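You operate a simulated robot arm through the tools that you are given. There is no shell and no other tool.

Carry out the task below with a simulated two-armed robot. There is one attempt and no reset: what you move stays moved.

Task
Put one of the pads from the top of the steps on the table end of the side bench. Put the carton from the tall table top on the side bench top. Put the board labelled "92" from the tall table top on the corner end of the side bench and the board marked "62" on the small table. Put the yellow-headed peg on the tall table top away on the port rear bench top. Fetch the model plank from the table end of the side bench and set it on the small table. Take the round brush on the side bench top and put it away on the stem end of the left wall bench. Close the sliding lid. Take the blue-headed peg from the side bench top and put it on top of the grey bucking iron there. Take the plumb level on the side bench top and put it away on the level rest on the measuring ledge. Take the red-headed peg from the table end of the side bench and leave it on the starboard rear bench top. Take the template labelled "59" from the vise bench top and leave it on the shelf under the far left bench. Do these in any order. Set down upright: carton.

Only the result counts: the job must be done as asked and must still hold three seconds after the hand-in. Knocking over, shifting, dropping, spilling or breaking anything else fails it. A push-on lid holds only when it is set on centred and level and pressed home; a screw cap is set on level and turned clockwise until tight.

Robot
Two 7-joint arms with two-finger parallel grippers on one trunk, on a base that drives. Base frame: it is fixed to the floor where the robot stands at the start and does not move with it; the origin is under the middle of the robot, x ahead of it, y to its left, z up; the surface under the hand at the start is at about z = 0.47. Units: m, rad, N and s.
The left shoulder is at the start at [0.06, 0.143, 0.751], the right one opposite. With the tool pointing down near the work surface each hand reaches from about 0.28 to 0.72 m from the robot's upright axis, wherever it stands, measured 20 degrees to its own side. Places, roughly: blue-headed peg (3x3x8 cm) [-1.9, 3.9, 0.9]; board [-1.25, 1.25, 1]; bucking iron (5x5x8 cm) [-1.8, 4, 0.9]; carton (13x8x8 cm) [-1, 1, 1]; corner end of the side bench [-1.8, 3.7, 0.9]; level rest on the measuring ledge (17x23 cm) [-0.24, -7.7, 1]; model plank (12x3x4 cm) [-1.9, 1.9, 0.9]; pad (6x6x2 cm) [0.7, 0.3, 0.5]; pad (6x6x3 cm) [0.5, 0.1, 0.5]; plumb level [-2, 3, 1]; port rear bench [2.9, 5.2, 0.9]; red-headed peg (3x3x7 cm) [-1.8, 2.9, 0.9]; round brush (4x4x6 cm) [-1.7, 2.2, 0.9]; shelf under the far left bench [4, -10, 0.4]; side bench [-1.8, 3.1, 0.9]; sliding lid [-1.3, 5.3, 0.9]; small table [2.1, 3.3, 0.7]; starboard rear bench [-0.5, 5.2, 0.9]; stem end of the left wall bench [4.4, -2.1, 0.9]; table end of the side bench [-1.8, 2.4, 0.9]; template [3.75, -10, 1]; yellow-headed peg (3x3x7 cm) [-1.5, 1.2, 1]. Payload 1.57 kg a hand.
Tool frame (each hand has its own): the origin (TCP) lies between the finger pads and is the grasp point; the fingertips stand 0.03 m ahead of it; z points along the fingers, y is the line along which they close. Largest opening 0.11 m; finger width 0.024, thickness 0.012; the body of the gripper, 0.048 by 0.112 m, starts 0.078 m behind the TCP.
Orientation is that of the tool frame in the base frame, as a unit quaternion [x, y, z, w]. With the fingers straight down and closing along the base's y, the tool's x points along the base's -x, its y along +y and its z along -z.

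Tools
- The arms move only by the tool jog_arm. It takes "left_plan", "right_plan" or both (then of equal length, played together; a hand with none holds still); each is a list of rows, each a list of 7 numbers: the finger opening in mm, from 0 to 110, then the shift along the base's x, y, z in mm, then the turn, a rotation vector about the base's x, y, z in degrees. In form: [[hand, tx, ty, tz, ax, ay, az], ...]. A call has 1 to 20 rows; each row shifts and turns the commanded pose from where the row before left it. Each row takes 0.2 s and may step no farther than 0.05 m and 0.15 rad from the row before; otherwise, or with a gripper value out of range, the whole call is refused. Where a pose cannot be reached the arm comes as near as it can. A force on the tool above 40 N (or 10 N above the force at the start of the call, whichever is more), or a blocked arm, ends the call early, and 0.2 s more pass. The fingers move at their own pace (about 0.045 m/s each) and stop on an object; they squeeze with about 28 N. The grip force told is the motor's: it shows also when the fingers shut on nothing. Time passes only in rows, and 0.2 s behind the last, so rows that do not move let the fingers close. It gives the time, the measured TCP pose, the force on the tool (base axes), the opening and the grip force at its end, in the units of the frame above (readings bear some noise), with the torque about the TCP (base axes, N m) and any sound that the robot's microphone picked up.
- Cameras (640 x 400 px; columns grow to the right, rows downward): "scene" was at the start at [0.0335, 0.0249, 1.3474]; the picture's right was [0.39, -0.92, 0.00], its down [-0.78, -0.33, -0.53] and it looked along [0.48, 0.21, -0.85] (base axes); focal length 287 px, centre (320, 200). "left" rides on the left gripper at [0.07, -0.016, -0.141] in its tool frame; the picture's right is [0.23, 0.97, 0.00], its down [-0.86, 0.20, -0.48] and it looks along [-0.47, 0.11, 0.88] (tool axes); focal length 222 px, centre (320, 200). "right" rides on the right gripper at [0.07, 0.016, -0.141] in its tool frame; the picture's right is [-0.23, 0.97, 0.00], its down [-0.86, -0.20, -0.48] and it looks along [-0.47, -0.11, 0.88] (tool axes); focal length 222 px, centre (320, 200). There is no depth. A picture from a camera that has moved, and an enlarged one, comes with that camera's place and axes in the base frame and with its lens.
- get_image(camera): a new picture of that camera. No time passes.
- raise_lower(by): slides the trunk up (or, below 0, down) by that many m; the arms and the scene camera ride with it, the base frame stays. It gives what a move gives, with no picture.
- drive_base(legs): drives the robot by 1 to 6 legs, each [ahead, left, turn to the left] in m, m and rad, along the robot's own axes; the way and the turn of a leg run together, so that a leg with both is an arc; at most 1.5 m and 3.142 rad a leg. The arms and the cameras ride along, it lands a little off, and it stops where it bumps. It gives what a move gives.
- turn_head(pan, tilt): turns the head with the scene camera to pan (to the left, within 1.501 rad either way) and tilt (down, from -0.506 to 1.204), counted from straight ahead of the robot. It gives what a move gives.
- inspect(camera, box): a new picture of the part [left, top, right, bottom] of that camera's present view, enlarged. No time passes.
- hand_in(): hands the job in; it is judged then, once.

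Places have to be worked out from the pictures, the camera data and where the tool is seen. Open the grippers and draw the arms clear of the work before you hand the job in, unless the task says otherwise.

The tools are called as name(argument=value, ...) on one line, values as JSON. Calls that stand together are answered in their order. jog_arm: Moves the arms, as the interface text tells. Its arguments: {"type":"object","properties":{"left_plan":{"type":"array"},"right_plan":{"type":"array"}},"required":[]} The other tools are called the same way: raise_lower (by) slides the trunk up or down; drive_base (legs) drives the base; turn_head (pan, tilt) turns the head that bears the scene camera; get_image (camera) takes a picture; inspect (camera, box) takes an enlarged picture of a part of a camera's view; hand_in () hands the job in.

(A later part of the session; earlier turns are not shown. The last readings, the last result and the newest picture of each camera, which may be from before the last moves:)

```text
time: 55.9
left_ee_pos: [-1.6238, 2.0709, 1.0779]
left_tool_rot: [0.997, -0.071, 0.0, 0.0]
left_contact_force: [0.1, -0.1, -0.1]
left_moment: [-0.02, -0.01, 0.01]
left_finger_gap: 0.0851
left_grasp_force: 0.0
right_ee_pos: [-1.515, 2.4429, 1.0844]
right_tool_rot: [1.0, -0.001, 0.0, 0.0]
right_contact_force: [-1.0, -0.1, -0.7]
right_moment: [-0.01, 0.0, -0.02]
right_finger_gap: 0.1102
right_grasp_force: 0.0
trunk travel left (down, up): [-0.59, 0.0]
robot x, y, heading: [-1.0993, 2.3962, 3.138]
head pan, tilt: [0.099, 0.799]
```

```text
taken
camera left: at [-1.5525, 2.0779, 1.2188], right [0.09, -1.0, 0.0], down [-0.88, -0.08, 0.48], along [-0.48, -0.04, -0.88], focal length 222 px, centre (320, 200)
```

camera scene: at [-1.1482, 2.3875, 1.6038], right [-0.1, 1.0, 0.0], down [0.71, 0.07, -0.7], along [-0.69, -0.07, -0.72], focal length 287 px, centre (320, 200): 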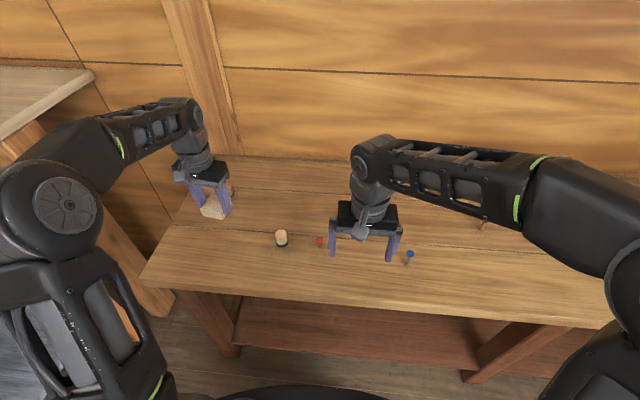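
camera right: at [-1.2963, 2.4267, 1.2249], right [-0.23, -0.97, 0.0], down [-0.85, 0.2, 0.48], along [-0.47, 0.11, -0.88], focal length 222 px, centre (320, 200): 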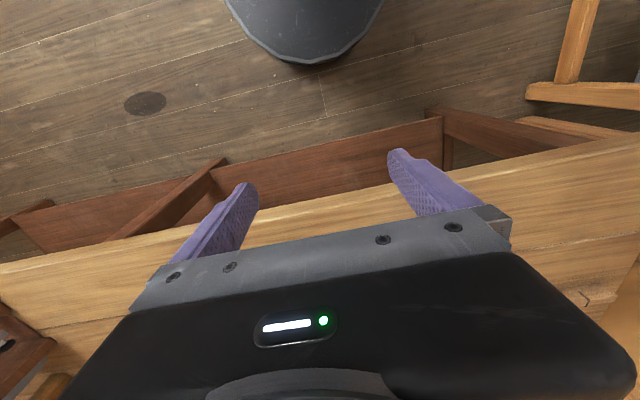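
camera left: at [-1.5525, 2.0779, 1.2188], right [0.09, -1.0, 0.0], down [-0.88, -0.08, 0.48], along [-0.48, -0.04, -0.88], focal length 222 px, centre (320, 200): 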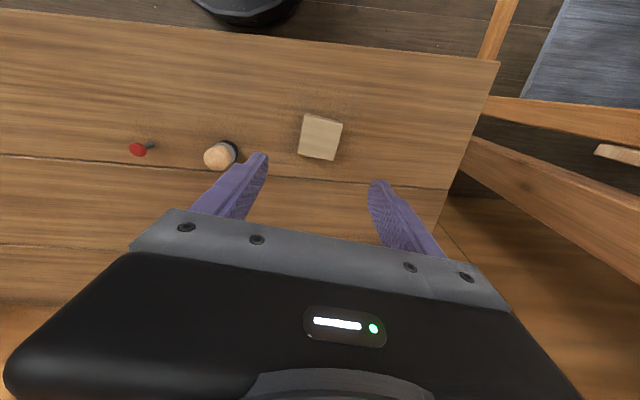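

The pad is set on the table end. Next I look at the tall table from here to read the board labels.

turn_head(pan=1.5, tilt=0.65)

get_image(camera="scene")

inspect(camera="scene", box=[200, 60, 440, 210])

```text
time: 57.4
left_ee_pos: [-1.6233, 2.0703, 1.0785]
left_tool_rot: [0.997, -0.071, 0.0, 0.0]
left_contact_force: [-0.6, 0.0, -0.2]
left_moment: [0.02, -0.02, 0.01]
left_finger_gap: 0.0851
left_grasp_force: 0.1
right_ee_pos: [-1.5149, 2.4433, 1.0846]
right_tool_rot: [1.0, -0.001, 0.0, 0.0]
right_contact_force: [0.6, -0.3, 0.2]
right_moment: [0.02, 0.03, 0.04]
right_finger_gap: 0.1098
right_grasp_force: 0.1
trunk travel left (down, up): [-0.59, 0.0]
robot x, y, heading: [-1.0975, 2.4007, 3.136]
head pan, tilt: [1.499, 0.649]
```

```text
taken
camera scene: at [-1.0755, 2.3085, 1.6163], right [-1.0, 0.07, 0.0], down [0.04, 0.6, -0.8], along [-0.06, -0.79, -0.6], focal length 287 px, centre (320, 200)
```

scene: 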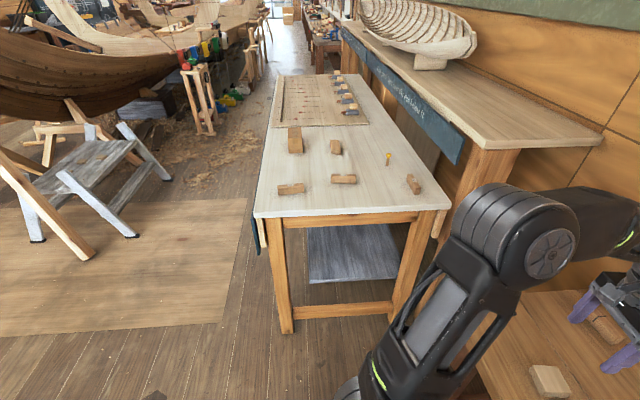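

```text
2.67 times, centred on (320, 135) of scene
camera zoom: at [-1.0755, 2.3085, 1.6163], right [-1.0, 0.07, 0.0], down [0.04, 0.6, -0.8], along [-0.06, -0.79, -0.6], focal length 766 px, centre (320, 373)
```

zoom: 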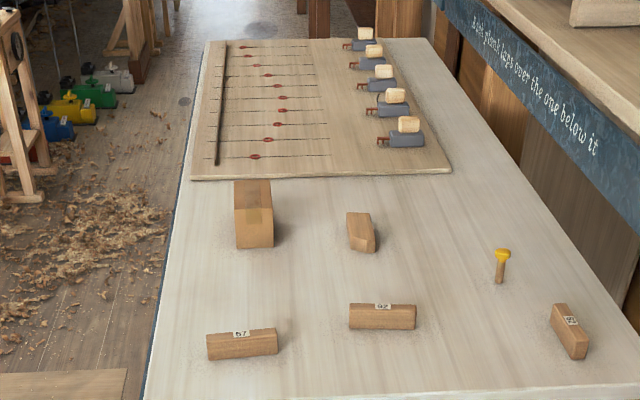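

inspect(camera="scene", box=[270, 165, 318, 195])

inspect(camera="scene", box=[320, 160, 368, 190])

inspect(camera="scene", box=[390, 170, 438, 200])

```text
13.33 times, centred on (294, 180) of scene
camera zoom: at [-1.0755, 2.3085, 1.6163], right [-1.0, 0.07, 0.0], down [0.04, 0.6, -0.8], along [-0.06, -0.79, -0.6], focal length 3832 px, centre (667, 467)
```

zoom: 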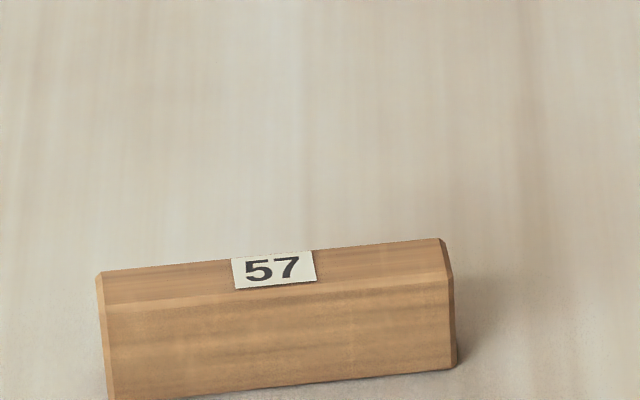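

```text
13.33 times, centred on (344, 175) of scene
camera zoom: at [-1.0755, 2.3085, 1.6163], right [-1.0, 0.07, 0.0], down [0.04, 0.6, -0.8], along [-0.06, -0.79, -0.6], focal length 3832 px, centre (0, 533)
```

zoom: 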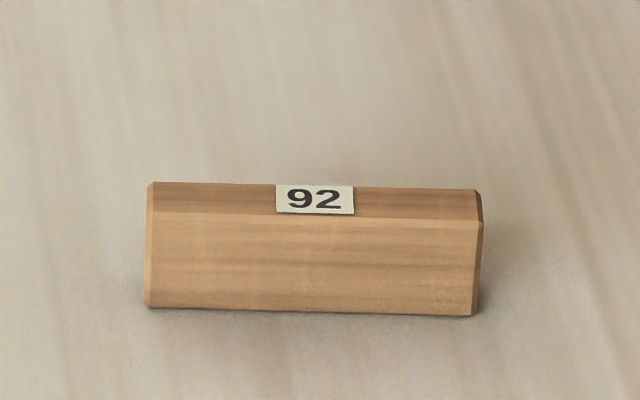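

```text
13.33 times, centred on (414, 185) of scene
camera zoom: at [-1.0755, 2.3085, 1.6163], right [-1.0, 0.07, 0.0], down [0.04, 0.6, -0.8], along [-0.06, -0.79, -0.6], focal length 3832 px, centre (-933, 400)
```

zoom: 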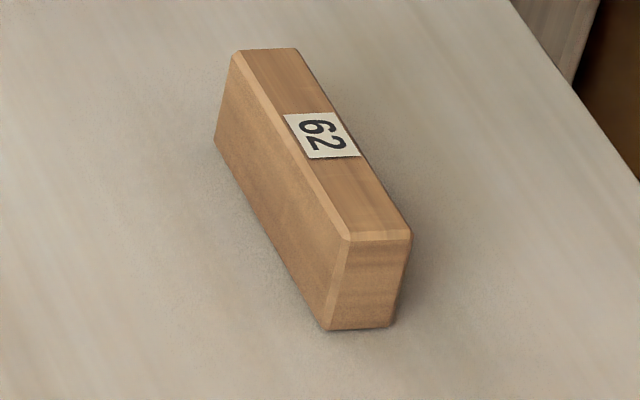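

The labels read 57, 92 and 62. The table top is about z=0.905, its east edge x≈-0.9. I retract the left hand, back off and strafe left to face the tall table's east side for the carton and board 92.

jog_arm(left_plan=[[110, 40, 20, 0, 0, 0, 4], [110, 40, 20, 10, 0, 0, 4], [110, 40, 20, 10, 0, 0, 0]])

drive_base(legs=[[-0.7, 0, 0], [0, 1.3, 0]])

turn_head(pan=0.0, tilt=0.75)

get_image(camera="scene")

```text
time: 58.2
left_ee_pos: [-1.5016, 2.1318, 1.0966]
left_tool_rot: [1.0, -0.001, -0.001, 0.0]
left_contact_force: [-0.2, -0.9, 0.8]
left_moment: [0.01, 0.04, 0.01]
left_finger_gap: 0.1099
left_grasp_force: 0.2
right_ee_pos: [-1.5129, 2.4437, 1.0846]
right_tool_rot: [1.0, -0.001, -0.001, 0.0]
right_contact_force: [0.6, -0.2, 0.7]
right_moment: [0.0, 0.01, -0.01]
right_finger_gap: 0.11
right_grasp_force: 0.1
trunk travel left (down, up): [-0.59, 0.0]
robot x, y, heading: [-1.0994, 2.3976, 3.138]
head pan, tilt: [1.499, 0.649]
```

```text
time: 68.2
left_ee_pos: [-0.811, 0.8228, 1.094]
left_tool_rot: [1.0, -0.004, -0.001, 0.0]
left_contact_force: [-0.5, -0.2, 0.8]
left_moment: [0.02, 0.01, 0.01]
left_finger_gap: 0.11
left_grasp_force: 0.0
right_ee_pos: [-0.82, 1.135, 1.084]
right_tool_rot: [1.0, -0.005, 0.0, 0.0]
right_contact_force: [-0.6, -0.7, -0.2]
right_moment: [0.04, -0.01, -0.04]
right_finger_gap: 0.1098
right_grasp_force: 0.0
trunk travel left (down, up): [-0.59, 0.0]
robot x, y, heading: [-0.4065, 1.0895, 3.135]
head pan, tilt: [1.499, 0.649]
```

```text
time: 69.8
left_ee_pos: [-0.8119, 0.823, 1.0953]
left_tool_rot: [1.0, -0.004, 0.0, 0.0]
left_contact_force: [-0.5, -0.5, 0.4]
left_moment: [-0.03, -0.01, 0.02]
left_finger_gap: 0.1102
left_grasp_force: 0.0
right_ee_pos: [-0.8207, 1.1343, 1.0835]
right_tool_rot: [1.0, -0.004, 0.001, 0.0]
right_contact_force: [-0.1, 0.3, 0.2]
right_moment: [-0.03, 0.01, 0.02]
right_finger_gap: 0.1102
right_grasp_force: 0.0
trunk travel left (down, up): [-0.59, 0.0]
robot x, y, heading: [-0.4027, 1.0887, 3.131]
head pan, tilt: [0.0, 0.75]
```

```text
taken
camera scene: at [-0.4587, 1.0847, 1.6077], right [0.01, 1.0, 0.0], down [0.68, -0.01, -0.73], along [-0.73, 0.01, -0.68], focal length 287 px, centre (320, 200)
```

scene: 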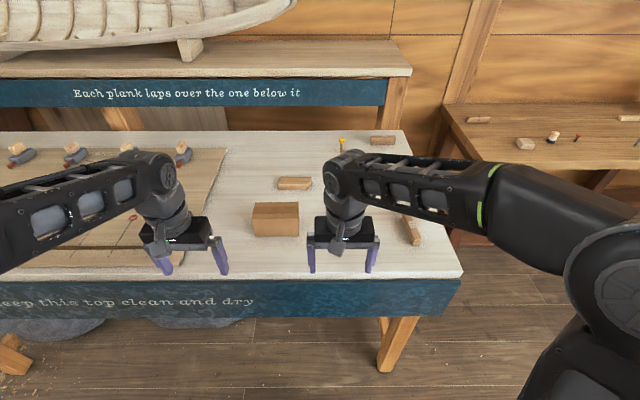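

With both views the tall table top comes out at z≈0.92, the carton near (-1.07, 0.96), 92 near (-1.255, 1.28). I move 0.2 m closer and bring the left hand over the carton, turned 90° to close across its short side.

drive_base(legs=[[0.2, 0, 0]])

jog_arm(left_plan=[[110, -20, 20, 20, 0, 0, 8], [110, -20, 20, 20, 0, 0, 8], [110, -20, 20, 20, 0, 0, 8], [110, 0, 20, 0, 0, 0, 8], [110, 0, 20, 0, 0, 0, 8], [110, 0, 20, 0, 0, 0, 8], [110, 0, 0, 0, 0, 0, 8], [110, 0, 0, 0, 0, 0, 8], [110, 0, 0, 0, 0, 0, 8], [110, 0, 0, 0, 0, 0, 8], [110, 0, 0, 0, 0, 0, 8], [110, 0, 0, 0, 0, 0, 0]])

get_image(camera="left")

get_image(camera="scene")

get_image(camera="right")

```text
time: 71.5
left_ee_pos: [-1.0125, 0.8249, 1.0945]
left_tool_rot: [1.0, -0.006, 0.001, 0.0]
left_contact_force: [-0.1, -0.1, 0.4]
left_moment: [0.01, -0.02, 0.0]
left_finger_gap: 0.1099
left_grasp_force: 0.1
right_ee_pos: [-1.0222, 1.1373, 1.0835]
right_tool_rot: [1.0, -0.006, 0.001, 0.0]
right_contact_force: [0.9, -0.3, -0.1]
right_moment: [0.02, -0.02, 0.01]
right_finger_gap: 0.1098
right_grasp_force: 0.1
trunk travel left (down, up): [-0.59, 0.0]
robot x, y, heading: [-0.6049, 1.0922, 3.132]
head pan, tilt: [0.0, 0.75]
```

```text
time: 74.0
left_ee_pos: [-1.0721, 0.946, 1.1544]
left_tool_rot: [0.722, 0.692, 0.0, 0.0]
left_contact_force: [0.1, 0.5, -0.5]
left_moment: [0.0, 0.0, 0.02]
left_finger_gap: 0.11
left_grasp_force: 0.0
right_ee_pos: [-1.0213, 1.1371, 1.0836]
right_tool_rot: [1.0, -0.005, 0.0, 0.0]
right_contact_force: [0.7, -0.1, -0.4]
right_moment: [-0.03, 0.0, 0.0]
right_finger_gap: 0.11
right_grasp_force: 0.0
trunk travel left (down, up): [-0.59, 0.0]
robot x, y, heading: [-0.6067, 1.0891, 3.131]
head pan, tilt: [0.0, 0.75]
```

```text
taken
camera left: at [-1.0857, 1.0165, 1.2963], right [0.98, 0.19, 0.0], down [0.16, -0.86, 0.48], along [0.09, -0.47, -0.88], focal length 222 px, centre (320, 200)
```

left: 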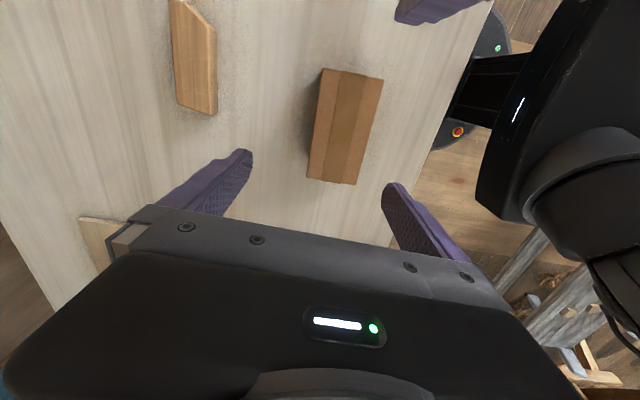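

```text
taken
camera scene: at [-0.659, 1.0867, 1.6077], right [0.01, 1.0, 0.0], down [0.68, -0.01, -0.73], along [-0.73, 0.01, -0.68], focal length 287 px, centre (320, 200)
```

scene: 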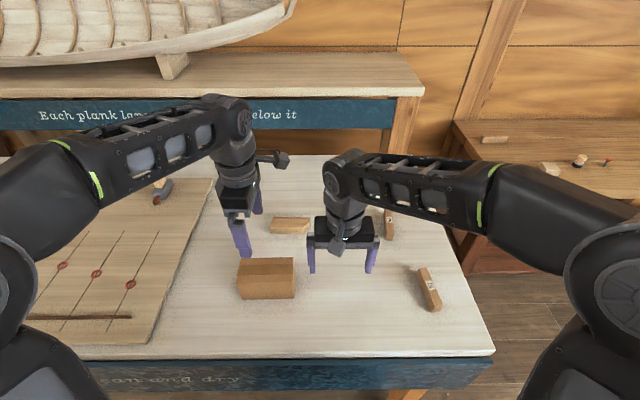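

```text
taken
camera right: at [-0.9534, 1.1207, 1.2249], right [-0.24, -0.97, 0.0], down [-0.85, 0.21, 0.48], along [-0.46, 0.11, -0.88], focal length 222 px, centre (320, 200)
```

right: 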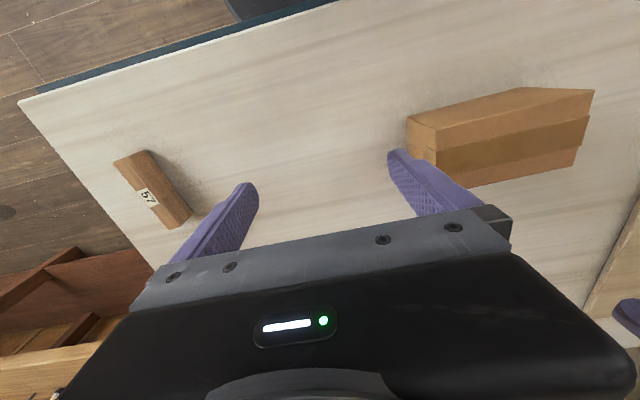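

Triangulating the carton's north-east corner gives (-1.022, 1.02), so its centre is near (-1.06, 0.957), aligned with y. I shift the left hand and go down part way to check.

jog_arm(left_plan=[[110, 14, 12, -20, 0, 0, 2], [110, 0, 0, -45, 0, 0, 0], [110, 0, 0, -25, 0, 0, 0], [110, 0, 0, 0, 0, 0, 0]])

get_image(camera="left")

inspect(camera="scene", box=[180, 160, 420, 310])

```text
time: 75.0
left_ee_pos: [-1.0597, 0.9576, 1.0649]
left_tool_rot: [0.71, 0.704, -0.001, 0.0]
left_contact_force: [-0.4, -0.1, -0.6]
left_moment: [-0.01, 0.0, -0.04]
left_finger_gap: 0.1101
left_grasp_force: 0.1
right_ee_pos: [-1.0203, 1.1372, 1.0848]
right_tool_rot: [1.0, -0.005, -0.001, 0.0]
right_contact_force: [-0.4, 0.2, -0.1]
right_moment: [0.0, 0.0, -0.03]
right_finger_gap: 0.1102
right_grasp_force: 0.1
trunk travel left (down, up): [-0.59, 0.0]
robot x, y, heading: [-0.6081, 1.0895, 3.13]
head pan, tilt: [0.0, 0.75]
```

```text
taken
camera left: at [-1.0752, 1.0272, 1.2059], right [0.98, 0.22, 0.0], down [0.19, -0.86, 0.48], along [0.1, -0.47, -0.88], focal length 222 px, centre (320, 200)
```

left: 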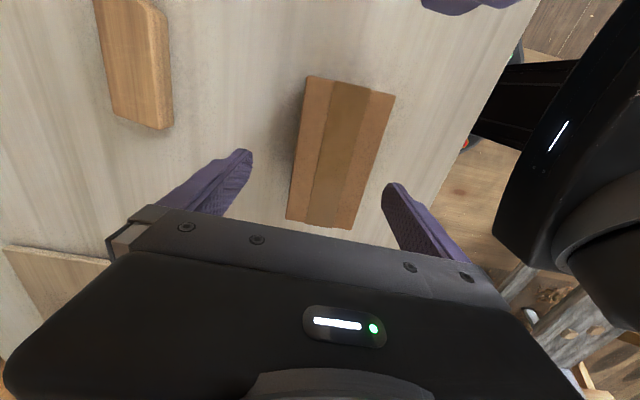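

```text
2.67 times, centred on (300, 235) of scene
camera zoom: at [-0.6591, 1.0865, 1.6077], right [0.01, 1.0, 0.0], down [0.68, -0.01, -0.73], along [-0.73, 0.01, -0.68], focal length 766 px, centre (373, 107)
```

zoom: 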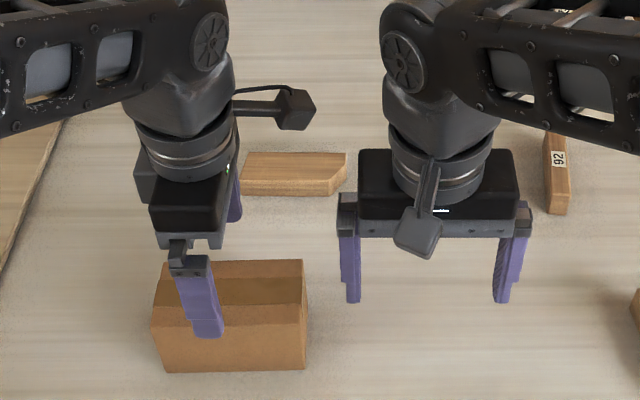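

The fingers straddle the carton with near-even margins; I shift 6 mm outward, descend to z=0.965 and close.

jog_arm(left_plan=[[110, -6, 0, -10, 0, 0, 0], [110, 0, 0, -40, 0, 0, 0], [110, 0, 0, -40, 0, 0, 0], [110, 0, 0, -10, 0, 0, 0], [60, 0, 0, 0, 0, 0, 0], [60, 0, 0, 0, 0, 0, 0], [60, 0, 0, 0, 0, 0, 0], [60, 0, 0, 0, 0, 0, 0]])

get_image(camera="left")

```text
time: 76.1
left_ee_pos: [-1.0645, 0.9586, 0.9713]
left_tool_rot: [0.711, 0.703, -0.001, -0.001]
left_contact_force: [6.1, -1.2, 2.8]
left_moment: [-0.05, 0.24, 0.02]
left_finger_gap: 0.0994
left_grasp_force: 4.8
right_ee_pos: [-1.0194, 1.1375, 1.0851]
right_tool_rot: [1.0, -0.005, -0.001, 0.001]
right_contact_force: [0.1, 0.4, 0.3]
right_moment: [0.0, 0.0, 0.0]
right_finger_gap: 0.1098
right_grasp_force: 0.1
trunk travel left (down, up): [-0.59, 0.0]
robot x, y, heading: [-0.6022, 1.0861, 3.132]
head pan, tilt: [0.0, 0.75]
stopped in row 5 (left hand): the force on the tool passed its limit at 41 N (the readings are from after the stop); the commanded pose is now the measured one
```

```text
taken
camera left: at [-1.0792, 1.029, 1.1116], right [0.98, 0.22, 0.0], down [0.19, -0.86, 0.48], along [0.1, -0.47, -0.88], focal length 222 px, centre (320, 200)
```

left: 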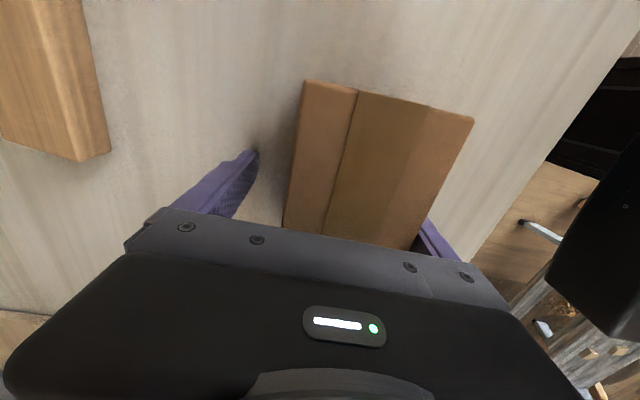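

The right finger touched the carton's east face first, with about 2 cm free on the west side. I shift the hand +9 mm in x while slightly open, then close.

jog_arm(left_plan=[[105, 4, 0, 0, 0, 0, 0], [105, 5, 0, 0, 0, 0, 0], [105, 0, 0, 0, 0, 0, 0]])

inspect(camera="left", box=[160, 60, 480, 260])

```text
time: 76.9
left_ee_pos: [-1.0597, 0.9584, 0.9705]
left_tool_rot: [0.711, 0.703, -0.002, -0.004]
left_contact_force: [-16.2, -0.7, 27.2]
left_moment: [-0.21, -0.87, -0.19]
left_finger_gap: 0.0904
left_grasp_force: 0.1
right_ee_pos: [-1.023, 1.1359, 1.0844]
right_tool_rot: [1.0, -0.006, 0.0, 0.0]
right_contact_force: [0.0, 0.6, -0.2]
right_moment: [0.0, -0.03, 0.0]
right_finger_gap: 0.1101
right_grasp_force: 0.1
trunk travel left (down, up): [-0.59, 0.0]
robot x, y, heading: [-0.6068, 1.0886, 3.132]
head pan, tilt: [0.0, 0.75]
```

```text
2.00 times, centred on (320, 160) of left
camera zoom: at [-1.0745, 1.0288, 1.112], right [0.98, 0.22, -0.01], down [0.2, -0.86, 0.47], along [0.1, -0.47, -0.88], focal length 444 px, centre (320, 280)
```

zoom: 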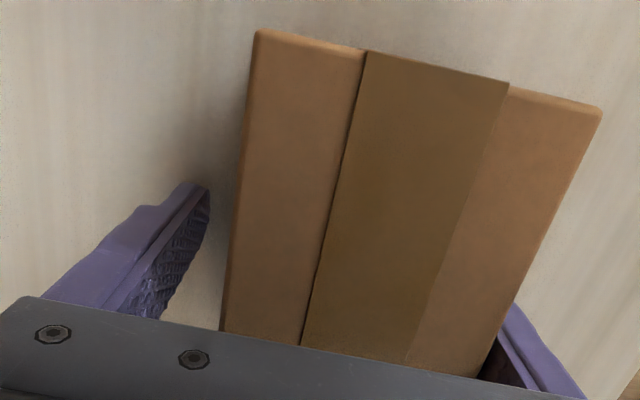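

There is an unexpected force (-16, 0, 27 N), so I stop and look from the scene camera and the right hand before doing anything.

inspect(camera="scene", box=[200, 200, 360, 300])

get_image(camera="right")

```text
4.00 times, centred on (280, 250) of scene
camera zoom: at [-0.6599, 1.087, 1.6079], right [0.01, 1.0, 0.0], down [0.68, -0.01, -0.73], along [-0.73, 0.01, -0.68], focal length 1150 px, centre (480, 0)
```

zoom: 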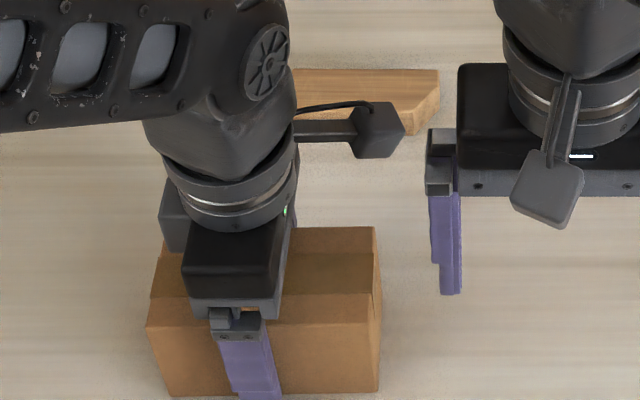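

```text
taken
camera right: at [-0.9542, 1.1209, 1.2249], right [-0.24, -0.97, 0.0], down [-0.85, 0.21, 0.48], along [-0.46, 0.11, -0.88], focal length 222 px, centre (320, 200)
```

right: 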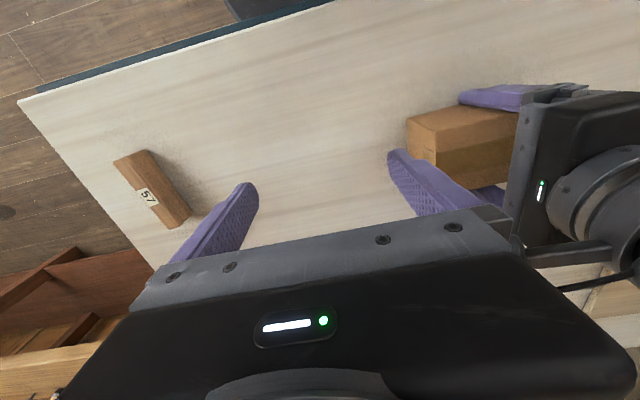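

The force pattern fits the fingertips pressing on the table: its top must be at z≈0.94, not 0.92. I raise the hand 15 mm, open, re-centre (+3 mm) and check.

jog_arm(left_plan=[[110, 0, 0, 8, 0, 0, 0], [110, 0, 0, 8, 0, 0, 0], [110, 0, 0, 0, 0, 0, 0], [110, 0, 0, 0, 0, 0, 0]])

inspect(camera="left", box=[160, 60, 480, 260])

```text
time: 77.9
left_ee_pos: [-1.0578, 0.9572, 0.9849]
left_tool_rot: [0.71, 0.704, -0.001, -0.001]
left_contact_force: [0.5, 0.3, -0.2]
left_moment: [0.0, -0.01, 0.01]
left_finger_gap: 0.1102
left_grasp_force: 0.1
right_ee_pos: [-1.0198, 1.1362, 1.0842]
right_tool_rot: [1.0, -0.005, 0.0, 0.0]
right_contact_force: [-0.3, -0.3, -0.7]
right_moment: [-0.04, 0.0, 0.0]
right_finger_gap: 0.11
right_grasp_force: 0.1
trunk travel left (down, up): [-0.59, 0.0]
robot x, y, heading: [-0.6049, 1.0847, 3.134]
head pan, tilt: [0.0, 0.75]
```

```text
2.00 times, centred on (320, 160) of left
camera zoom: at [-1.0719, 1.0289, 1.1268], right [0.98, 0.22, 0.0], down [0.19, -0.86, 0.48], along [0.1, -0.47, -0.88], focal length 444 px, centre (320, 280)
```

zoom: 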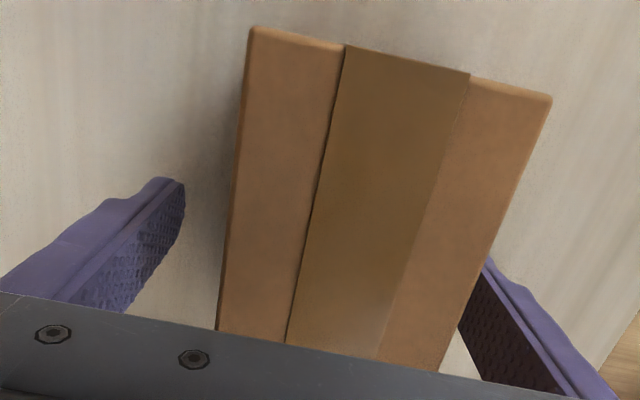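

Force-free now. I shift +5 mm in x, close on the carton and lift a little.

jog_arm(left_plan=[[110, 5, 0, 0, 0, 0, 0], [110, 0, 0, 0, 0, 0, 0], [60, 0, 0, 0, 0, 0, 0], [60, 0, 0, 0, 0, 0, 0], [60, 0, 0, 0, 0, 0, 0], [60, 0, 0, 0, 0, 0, 0], [60, 0, 0, 0, 0, 0, 0]])

get_image(camera="left")

```text
time: 79.5
left_ee_pos: [-1.0529, 0.9589, 0.9852]
left_tool_rot: [0.71, 0.704, -0.001, -0.002]
left_contact_force: [1.4, 0.2, 0.5]
left_moment: [-0.07, -0.16, 0.01]
left_finger_gap: 0.0702
left_grasp_force: 28.8
right_ee_pos: [-1.0219, 1.1368, 1.0848]
right_tool_rot: [1.0, -0.005, 0.001, 0.0]
right_contact_force: [-0.2, -0.1, 0.6]
right_moment: [0.0, 0.0, 0.0]
right_finger_gap: 0.1103
right_grasp_force: 0.0
trunk travel left (down, up): [-0.59, 0.0]
robot x, y, heading: [-0.6049, 1.0873, 3.132]
head pan, tilt: [0.0, 0.75]
```

```text
taken
camera left: at [-1.0669, 1.029, 1.1266], right [0.98, 0.22, 0.0], down [0.19, -0.86, 0.48], along [0.1, -0.47, -0.88], focal length 222 px, centre (320, 200)
```

left: 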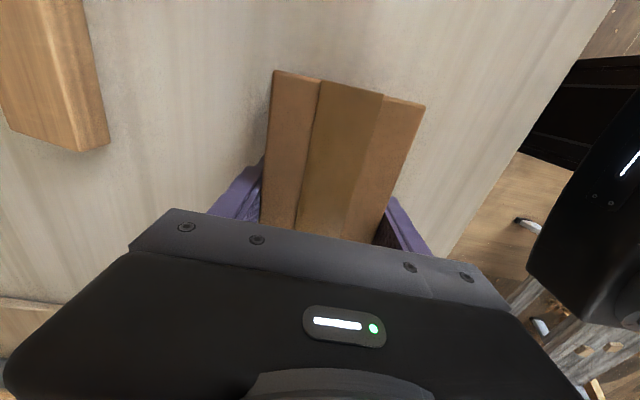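

The carton is gripped (70 mm wide). I lift it and at the same time bring the right hand over board 92, judged at (-1.25, 1.30).

jog_arm(left_plan=[[60, 0, 0, 10, 0, 0, 0], [60, 0, 0, 25, 0, 0, 0], [60, 0, 0, 35, 0, 0, 0], [60, 0, 0, 40, 0, 0, 0], [60, 0, 0, 30, 0, 0, 0], [60, 0, 0, 0, 0, 0, 0], [60, 0, 0, 0, 0, 0, 0]], right_plan=[[110, -38, 28, 0, 0, 0, 0], [110, -38, 28, 0, 0, 0, 0], [110, -38, 28, 0, 0, 0, 0], [110, -38, 28, 0, 0, 0, 0], [110, -38, 28, 0, 0, 0, 0], [110, -38, 27, 0, 0, 0, 0], [110, 0, 0, 0, 0, 0, 0]])

get_image(camera="right")

get_image(camera="left")

get_image(camera="scene")

```text
time: 81.1
left_ee_pos: [-1.0537, 0.9576, 1.1241]
left_tool_rot: [0.71, 0.704, -0.001, -0.001]
left_contact_force: [0.3, -0.5, -3.1]
left_moment: [0.0, 0.03, -0.01]
left_finger_gap: 0.0701
left_grasp_force: 27.9
right_ee_pos: [-1.2311, 1.2907, 1.0831]
right_tool_rot: [1.0, -0.003, 0.0, 0.0]
right_contact_force: [-0.7, 0.0, 0.9]
right_moment: [-0.01, 0.01, 0.02]
right_finger_gap: 0.1102
right_grasp_force: 0.1
right hand out of reach, approached as far as the arm can: row 6
trunk travel left (down, up): [-0.59, 0.0]
robot x, y, heading: [-0.6045, 1.0864, 3.126]
head pan, tilt: [0.0, 0.75]
```

```text
taken
camera right: at [-1.1643, 1.274, 1.2247], right [-0.24, -0.97, 0.0], down [-0.85, 0.21, 0.48], along [-0.46, 0.11, -0.88], focal length 222 px, centre (320, 200)
```

right: 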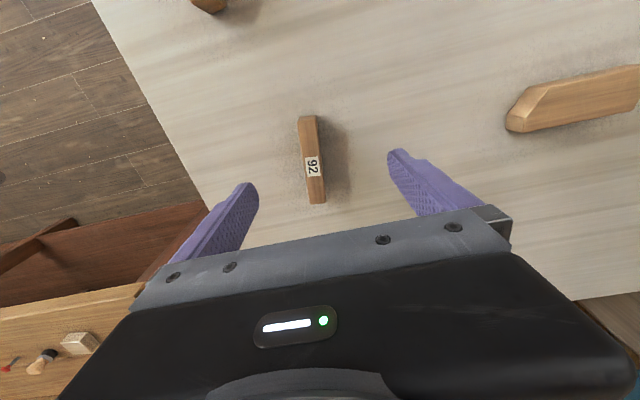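

```text
taken
camera left: at [-1.068, 1.0281, 1.2659], right [0.98, 0.22, 0.0], down [0.19, -0.86, 0.48], along [0.1, -0.47, -0.88], focal length 222 px, centre (320, 200)
```

left: 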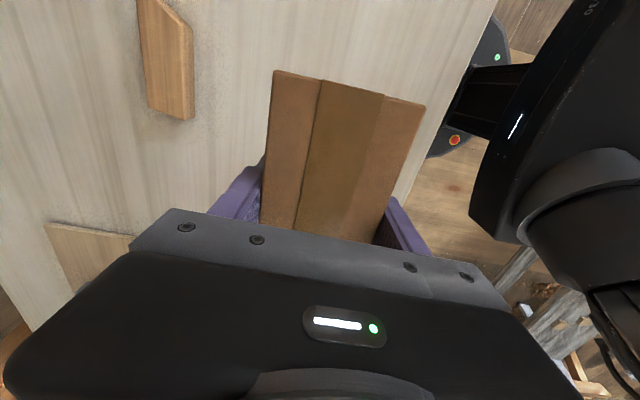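

```text
taken
camera scene: at [-0.6596, 1.0869, 1.6077], right [0.01, 1.0, 0.0], down [0.68, -0.01, -0.73], along [-0.73, 0.01, -0.68], focal length 287 px, centre (320, 200)
```

scene: 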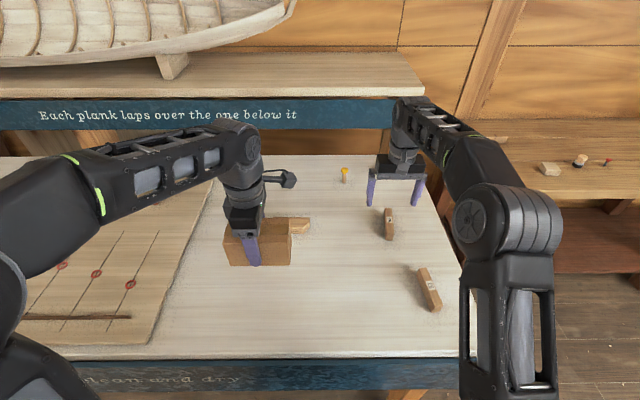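

Board 92 lies at about (-1.24, 1.30), turned about -8°, at the edge of reach. I strafe the base 0.1 m toward +y to ease the reach, shifting the right hand back accordingly.

drive_base(legs=[[0.03, -0.12, 0]])

jog_arm(right_plan=[[110, 10, -40, 0, 0, 0, -8], [110, 10, -40, 0, 0, 0, 0], [110, 0, -30, -30, 0, 0, 0], [110, 0, 0, 0, 0, 0, 0]])

get_image(camera="right")

```text
time: 82.3
left_ee_pos: [-1.0822, 1.0786, 1.1249]
left_tool_rot: [0.711, 0.704, -0.002, -0.001]
left_contact_force: [-0.4, 0.5, -3.5]
left_moment: [-0.06, 0.0, 0.02]
left_finger_gap: 0.0702
left_grasp_force: 28.0
right_ee_pos: [-1.2614, 1.4112, 1.0831]
right_tool_rot: [1.0, -0.005, 0.0, 0.0]
right_contact_force: [-0.1, 0.2, 0.6]
right_moment: [-0.04, -0.02, 0.02]
right_finger_gap: 0.11
right_grasp_force: 0.0
trunk travel left (down, up): [-0.59, 0.0]
robot x, y, heading: [-0.6366, 1.2108, 3.128]
head pan, tilt: [0.0, 0.75]
```

```text
time: 83.3
left_ee_pos: [-1.0815, 1.0783, 1.1251]
left_tool_rot: [0.71, 0.704, -0.001, -0.001]
left_contact_force: [0.8, 0.9, -3.5]
left_moment: [-0.03, -0.02, 0.01]
left_finger_gap: 0.07
left_grasp_force: 27.7
right_ee_pos: [-1.2399, 1.3011, 1.0538]
right_tool_rot: [0.997, -0.075, 0.0, 0.0]
right_contact_force: [-0.4, 0.0, 0.6]
right_moment: [-0.03, 0.0, 0.02]
right_finger_gap: 0.1102
right_grasp_force: 0.1
trunk travel left (down, up): [-0.59, 0.0]
robot x, y, heading: [-0.634, 1.2103, 3.131]
head pan, tilt: [0.0, 0.75]
```

```text
taken
camera right: at [-1.1767, 1.2751, 1.1951], right [-0.37, -0.93, 0.0], down [-0.82, 0.32, 0.48], along [-0.45, 0.18, -0.88], focal length 222 px, centre (320, 200)
```

right: 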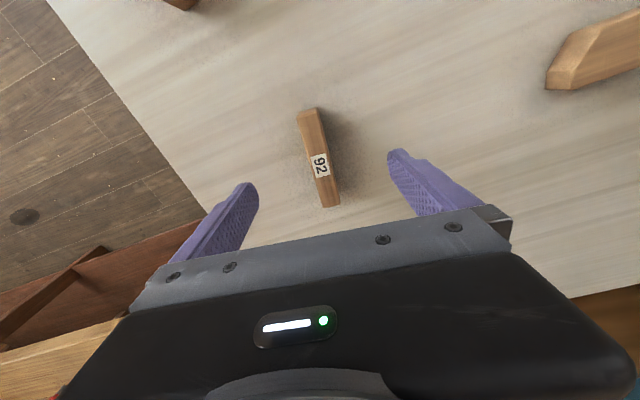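

The right hand is aligned and centred over 92. I descend to z=0.98 (tips 1 cm above the table) and close.

jog_arm(right_plan=[[80, 0, 0, -30, 0, 0, 0], [80, 0, 0, -30, 0, 0, 0], [80, 0, 0, -14, 0, 0, 0], [80, 0, 0, 0, 0, 0, 0], [5, 0, 0, 0, 0, 0, 0], [5, 0, 0, 0, 0, 0, 0], [5, 0, 0, 0, 0, 0, 0], [5, 0, 0, 0, 0, 0, 0], [5, 0, 0, 0, 0, 0, 0]])

get_image(camera="right")

```text
time: 85.3
left_ee_pos: [-1.0828, 1.0783, 1.1233]
left_tool_rot: [0.71, 0.704, -0.001, -0.001]
left_contact_force: [0.6, 0.6, -2.9]
left_moment: [-0.05, 0.0, 0.03]
left_finger_gap: 0.0702
left_grasp_force: 28.4
right_ee_pos: [-1.2406, 1.301, 0.9805]
right_tool_rot: [0.997, -0.074, 0.0, 0.0]
right_contact_force: [1.0, 0.4, 0.2]
right_moment: [-0.03, 0.03, 0.04]
right_finger_gap: 0.0208
right_grasp_force: 27.2
trunk travel left (down, up): [-0.59, 0.0]
robot x, y, heading: [-0.6365, 1.207, 3.134]
head pan, tilt: [0.0, 0.75]
```

```text
taken
camera right: at [-1.1758, 1.2752, 1.1212], right [-0.37, -0.93, 0.0], down [-0.82, 0.32, 0.48], along [-0.44, 0.18, -0.88], focal length 222 px, centre (320, 200)
```

right: 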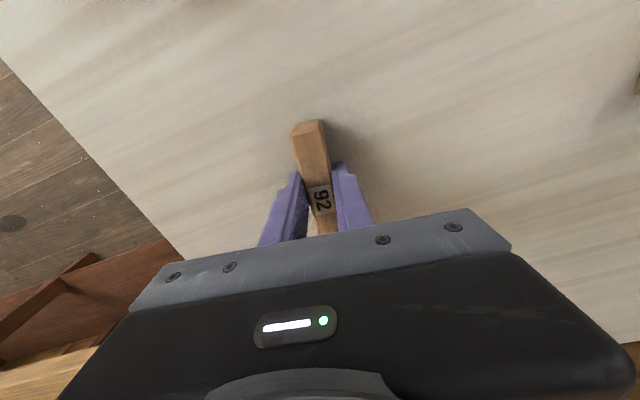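

92 is gripped (21 mm). I lift it and draw it in, then back off and strafe along to the corner end of the side bench.

jog_arm(right_plan=[[5, 0, 0, 20, 0, 0, 0], [5, 0, 0, 45, 0, 0, 0], [5, 20, 0, 45, 0, 0, 0], [5, 40, -5, 40, 0, 0, 0], [5, 40, -5, 0, 0, 0, 0], [5, 40, 0, 0, 0, 0, 0], [5, 0, 0, 0, 0, 0, 0]])

drive_base(legs=[[-0.35, 0, 0], [0, -1.4, 0], [0, -0.75, 0]])

turn_head(pan=-0.15, tilt=0.6)

get_image(camera="scene")

```text
refused: row 4 steps farther than a row can; nothing moved
```

```text
time: 97.9
left_ee_pos: [-0.7298, 3.2193, 1.1246]
left_tool_rot: [0.706, 0.708, -0.001, -0.001]
left_contact_force: [-0.4, 0.3, -2.9]
left_moment: [-0.03, 0.0, 0.02]
left_finger_gap: 0.0699
left_grasp_force: 27.9
right_ee_pos: [-0.8914, 3.4413, 0.9805]
right_tool_rot: [0.998, -0.068, 0.0, -0.001]
right_contact_force: [-0.8, 0.5, -0.4]
right_moment: [0.0, 0.0, 0.01]
right_finger_gap: 0.0209
right_grasp_force: 28.2
trunk travel left (down, up): [-0.59, 0.0]
robot x, y, heading: [-0.2826, 3.3585, -3.139]
head pan, tilt: [0.0, 0.75]
```

```text
time: 98.6
left_ee_pos: [-0.729, 3.2195, 1.1242]
left_tool_rot: [0.705, 0.709, -0.001, -0.001]
left_contact_force: [-1.0, -0.6, -2.4]
left_moment: [0.02, 0.0, -0.01]
left_finger_gap: 0.0699
left_grasp_force: 27.7
right_ee_pos: [-0.8909, 3.4409, 0.9808]
right_tool_rot: [0.998, -0.068, 0.0, 0.0]
right_contact_force: [-0.4, 0.2, 0.2]
right_moment: [-0.03, -0.01, -0.01]
right_finger_gap: 0.0208
right_grasp_force: 28.0
trunk travel left (down, up): [-0.59, 0.0]
robot x, y, heading: [-0.284, 3.3599, -3.139]
head pan, tilt: [-0.15, 0.6]
```

```text
taken
camera scene: at [-0.3417, 3.3667, 1.6205], right [0.14, 0.99, 0.0], down [0.56, -0.08, -0.82], along [-0.82, 0.12, -0.57], focal length 287 px, centre (320, 200)
```

scene: 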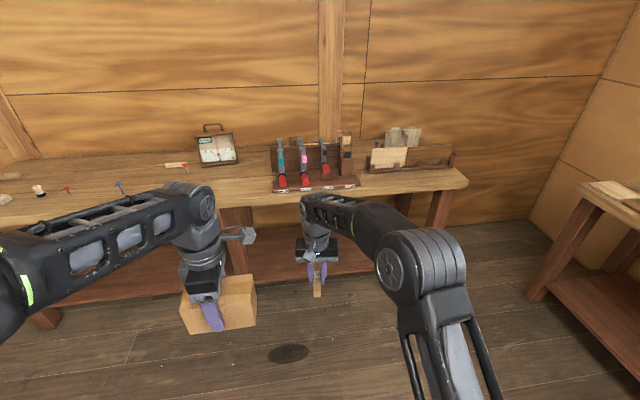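

The jog was refused (a row was too long) but the drive still ran, so board 92 slid along the table top. I must check whether the neighbouring 57 board was disturbed.

turn_head(pan=1.3, tilt=0.45)

get_image(camera="scene")

```text
time: 100.2
left_ee_pos: [-0.7305, 3.2189, 1.1235]
left_tool_rot: [0.706, 0.708, 0.0, -0.002]
left_contact_force: [0.5, 0.1, -2.8]
left_moment: [-0.03, 0.01, -0.01]
left_finger_gap: 0.0697
left_grasp_force: 27.5
right_ee_pos: [-0.8914, 3.4416, 0.9799]
right_tool_rot: [0.998, -0.068, -0.001, -0.001]
right_contact_force: [0.3, -0.7, 0.3]
right_moment: [0.04, 0.02, 0.02]
right_finger_gap: 0.0211
right_grasp_force: 27.7
trunk travel left (down, up): [-0.59, 0.0]
robot x, y, heading: [-0.2862, 3.3551, -3.14]
head pan, tilt: [1.3, 0.45]
```

```text
taken
camera scene: at [-0.2785, 3.2653, 1.6341], right [-0.96, 0.26, 0.0], down [0.12, 0.42, -0.9], along [-0.24, -0.87, -0.44], focal length 287 px, centre (320, 200)
```

scene: 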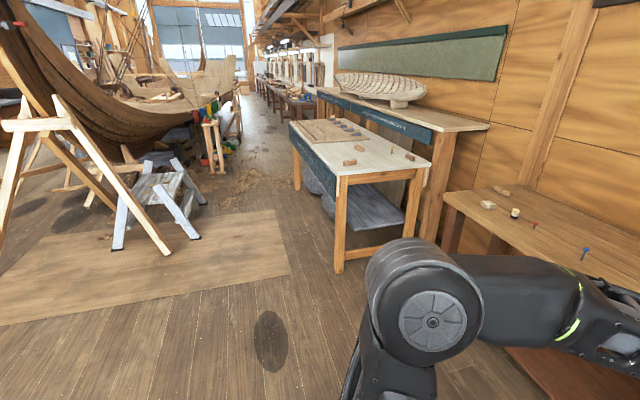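

inspect(camera="scene", box=[280, 110, 440, 210])

inspect(camera="scene", box=[320, 150, 384, 190])

```text
4.00 times, centred on (360, 160) of scene
camera zoom: at [-0.2785, 3.2653, 1.6341], right [-0.96, 0.26, 0.0], down [0.12, 0.42, -0.9], along [-0.24, -0.87, -0.44], focal length 1150 px, centre (160, 360)
```

zoom: 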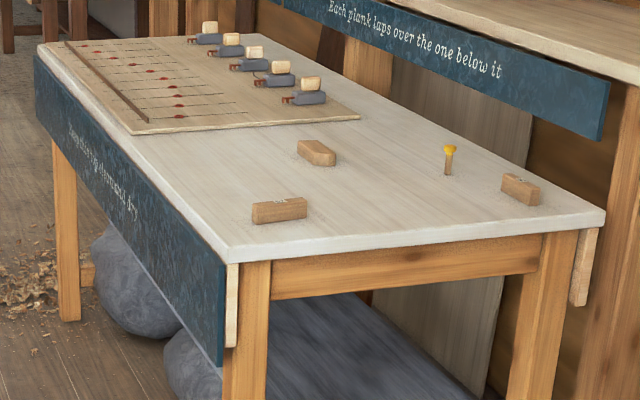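

```text
10.00 times, centred on (352, 170) of scene
camera zoom: at [-0.2785, 3.2653, 1.6341], right [-0.96, 0.26, 0.0], down [0.12, 0.42, -0.9], along [-0.24, -0.87, -0.44], focal length 2874 px, centre (0, 500)
```

zoom: 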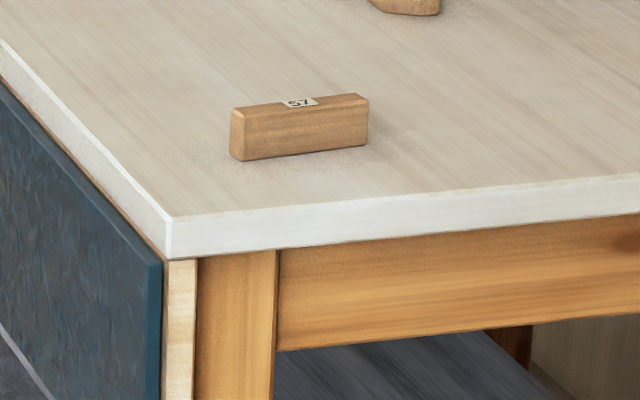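

inspect(camera="scene", box=[336, 156, 360, 171])

inspect(camera="scene", box=[332, 150, 436, 182])

```text
16.00 times, centred on (348, 164) of scene
camera zoom: at [-0.2785, 3.2653, 1.6341], right [-0.96, 0.26, 0.0], down [0.12, 0.42, -0.9], along [-0.24, -0.87, -0.44], focal length 4599 px, centre (-128, 784)
```

zoom: 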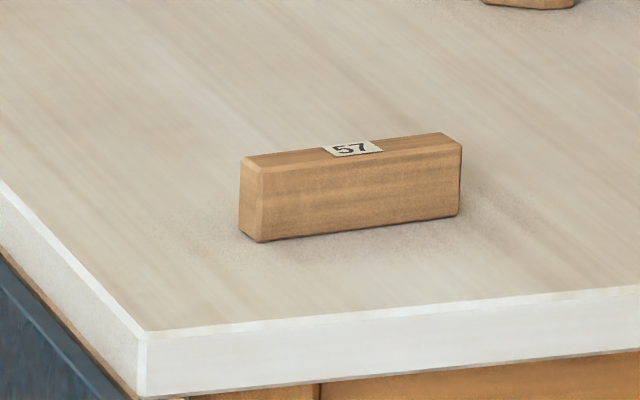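

```text
6.15 times, centred on (384, 166) of scene
camera zoom: at [-0.2785, 3.2653, 1.6341], right [-0.96, 0.26, 0.0], down [0.12, 0.42, -0.9], along [-0.24, -0.87, -0.44], focal length 1769 px, centre (-74, 409)
```

zoom: 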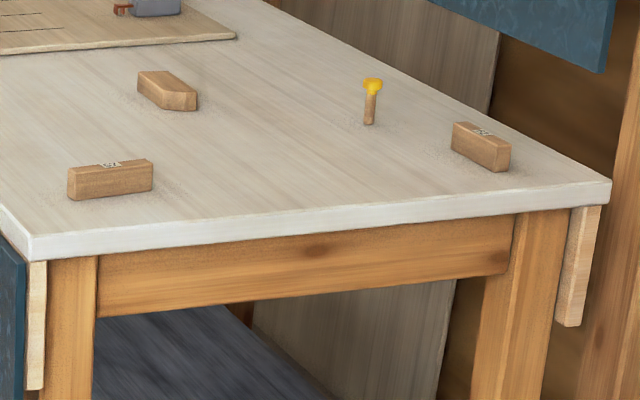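

57 sits within a few millimetres of its former place relative to the table corner, so it was not disturbed. From now on I move arms and base in separate calls. I lift and draw in the right hand.

jog_arm(right_plan=[[5, 0, 0, 40, 0, 0, 0], [5, 0, 0, 45, 0, 0, 0], [5, 0, 0, 45, 0, 0, 0], [5, 40, 0, 20, 0, 0, 0], [5, 40, 0, 0, 0, 0, 0], [5, 40, 0, 0, 0, 0, 0], [5, 20, 0, 0, 0, 0, 0]])

turn_head(pan=-0.15, tilt=0.5)

inspect(camera="scene", box=[180, 80, 500, 280])

inspect(camera="scene", box=[260, 90, 388, 170])

```text
time: 101.8
left_ee_pos: [-0.7287, 3.2191, 1.1246]
left_tool_rot: [0.706, 0.708, -0.001, -0.002]
left_contact_force: [0.1, 0.2, -3.5]
left_moment: [-0.05, 0.0, 0.0]
left_finger_gap: 0.0697
left_grasp_force: 27.8
right_ee_pos: [-0.7485, 3.4409, 1.1191]
right_tool_rot: [0.998, -0.068, 0.0, 0.0]
right_contact_force: [-0.8, 0.1, -0.5]
right_moment: [-0.05, -0.02, 0.02]
right_finger_gap: 0.0208
right_grasp_force: 27.9
right hand out of reach, approached as far as the arm can: row 3
trunk travel left (down, up): [-0.59, 0.0]
robot x, y, heading: [-0.2832, 3.3587, -3.14]
head pan, tilt: [1.3, 0.45]
```

```text
time: 103.3
left_ee_pos: [-0.729, 3.2198, 1.1255]
left_tool_rot: [0.706, 0.708, 0.0, -0.002]
left_contact_force: [0.6, 0.2, -2.3]
left_moment: [0.0, 0.01, 0.02]
left_finger_gap: 0.0698
left_grasp_force: 28.7
right_ee_pos: [-0.7491, 3.4394, 1.1197]
right_tool_rot: [0.998, -0.067, 0.0, 0.0]
right_contact_force: [0.2, -0.1, -1.2]
right_moment: [0.01, 0.01, 0.0]
right_finger_gap: 0.021
right_grasp_force: 28.1
trunk travel left (down, up): [-0.59, 0.0]
robot x, y, heading: [-0.2833, 3.3537, -3.14]
head pan, tilt: [-0.15, 0.499]
```

```text
2.00 times, centred on (340, 180) of scene
camera zoom: at [-0.3442, 3.3671, 1.6297], right [0.14, 0.99, 0.0], down [0.47, -0.07, -0.88], along [-0.87, 0.13, -0.48], focal length 575 px, centre (280, 240)
```

zoom: 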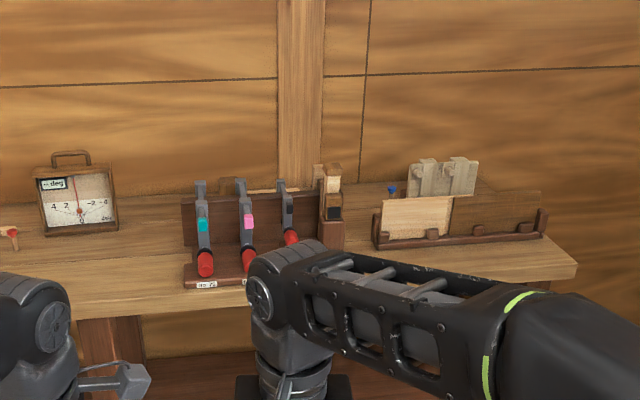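

```text
5.00 times, centred on (324, 130) of scene
camera zoom: at [-0.3442, 3.3671, 1.6297], right [0.14, 0.99, 0.0], down [0.47, -0.07, -0.88], along [-0.87, 0.13, -0.48], focal length 1437 px, centre (300, 550)
```

zoom: 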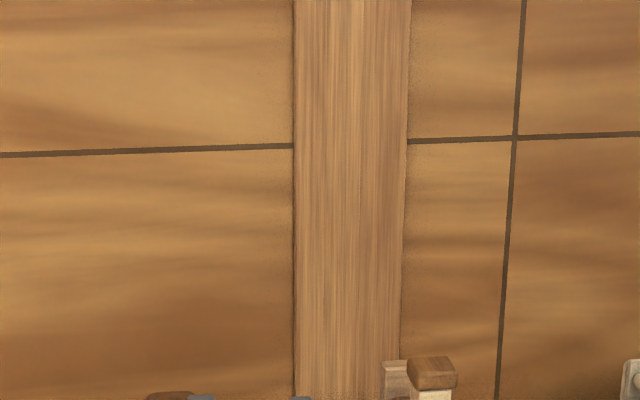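

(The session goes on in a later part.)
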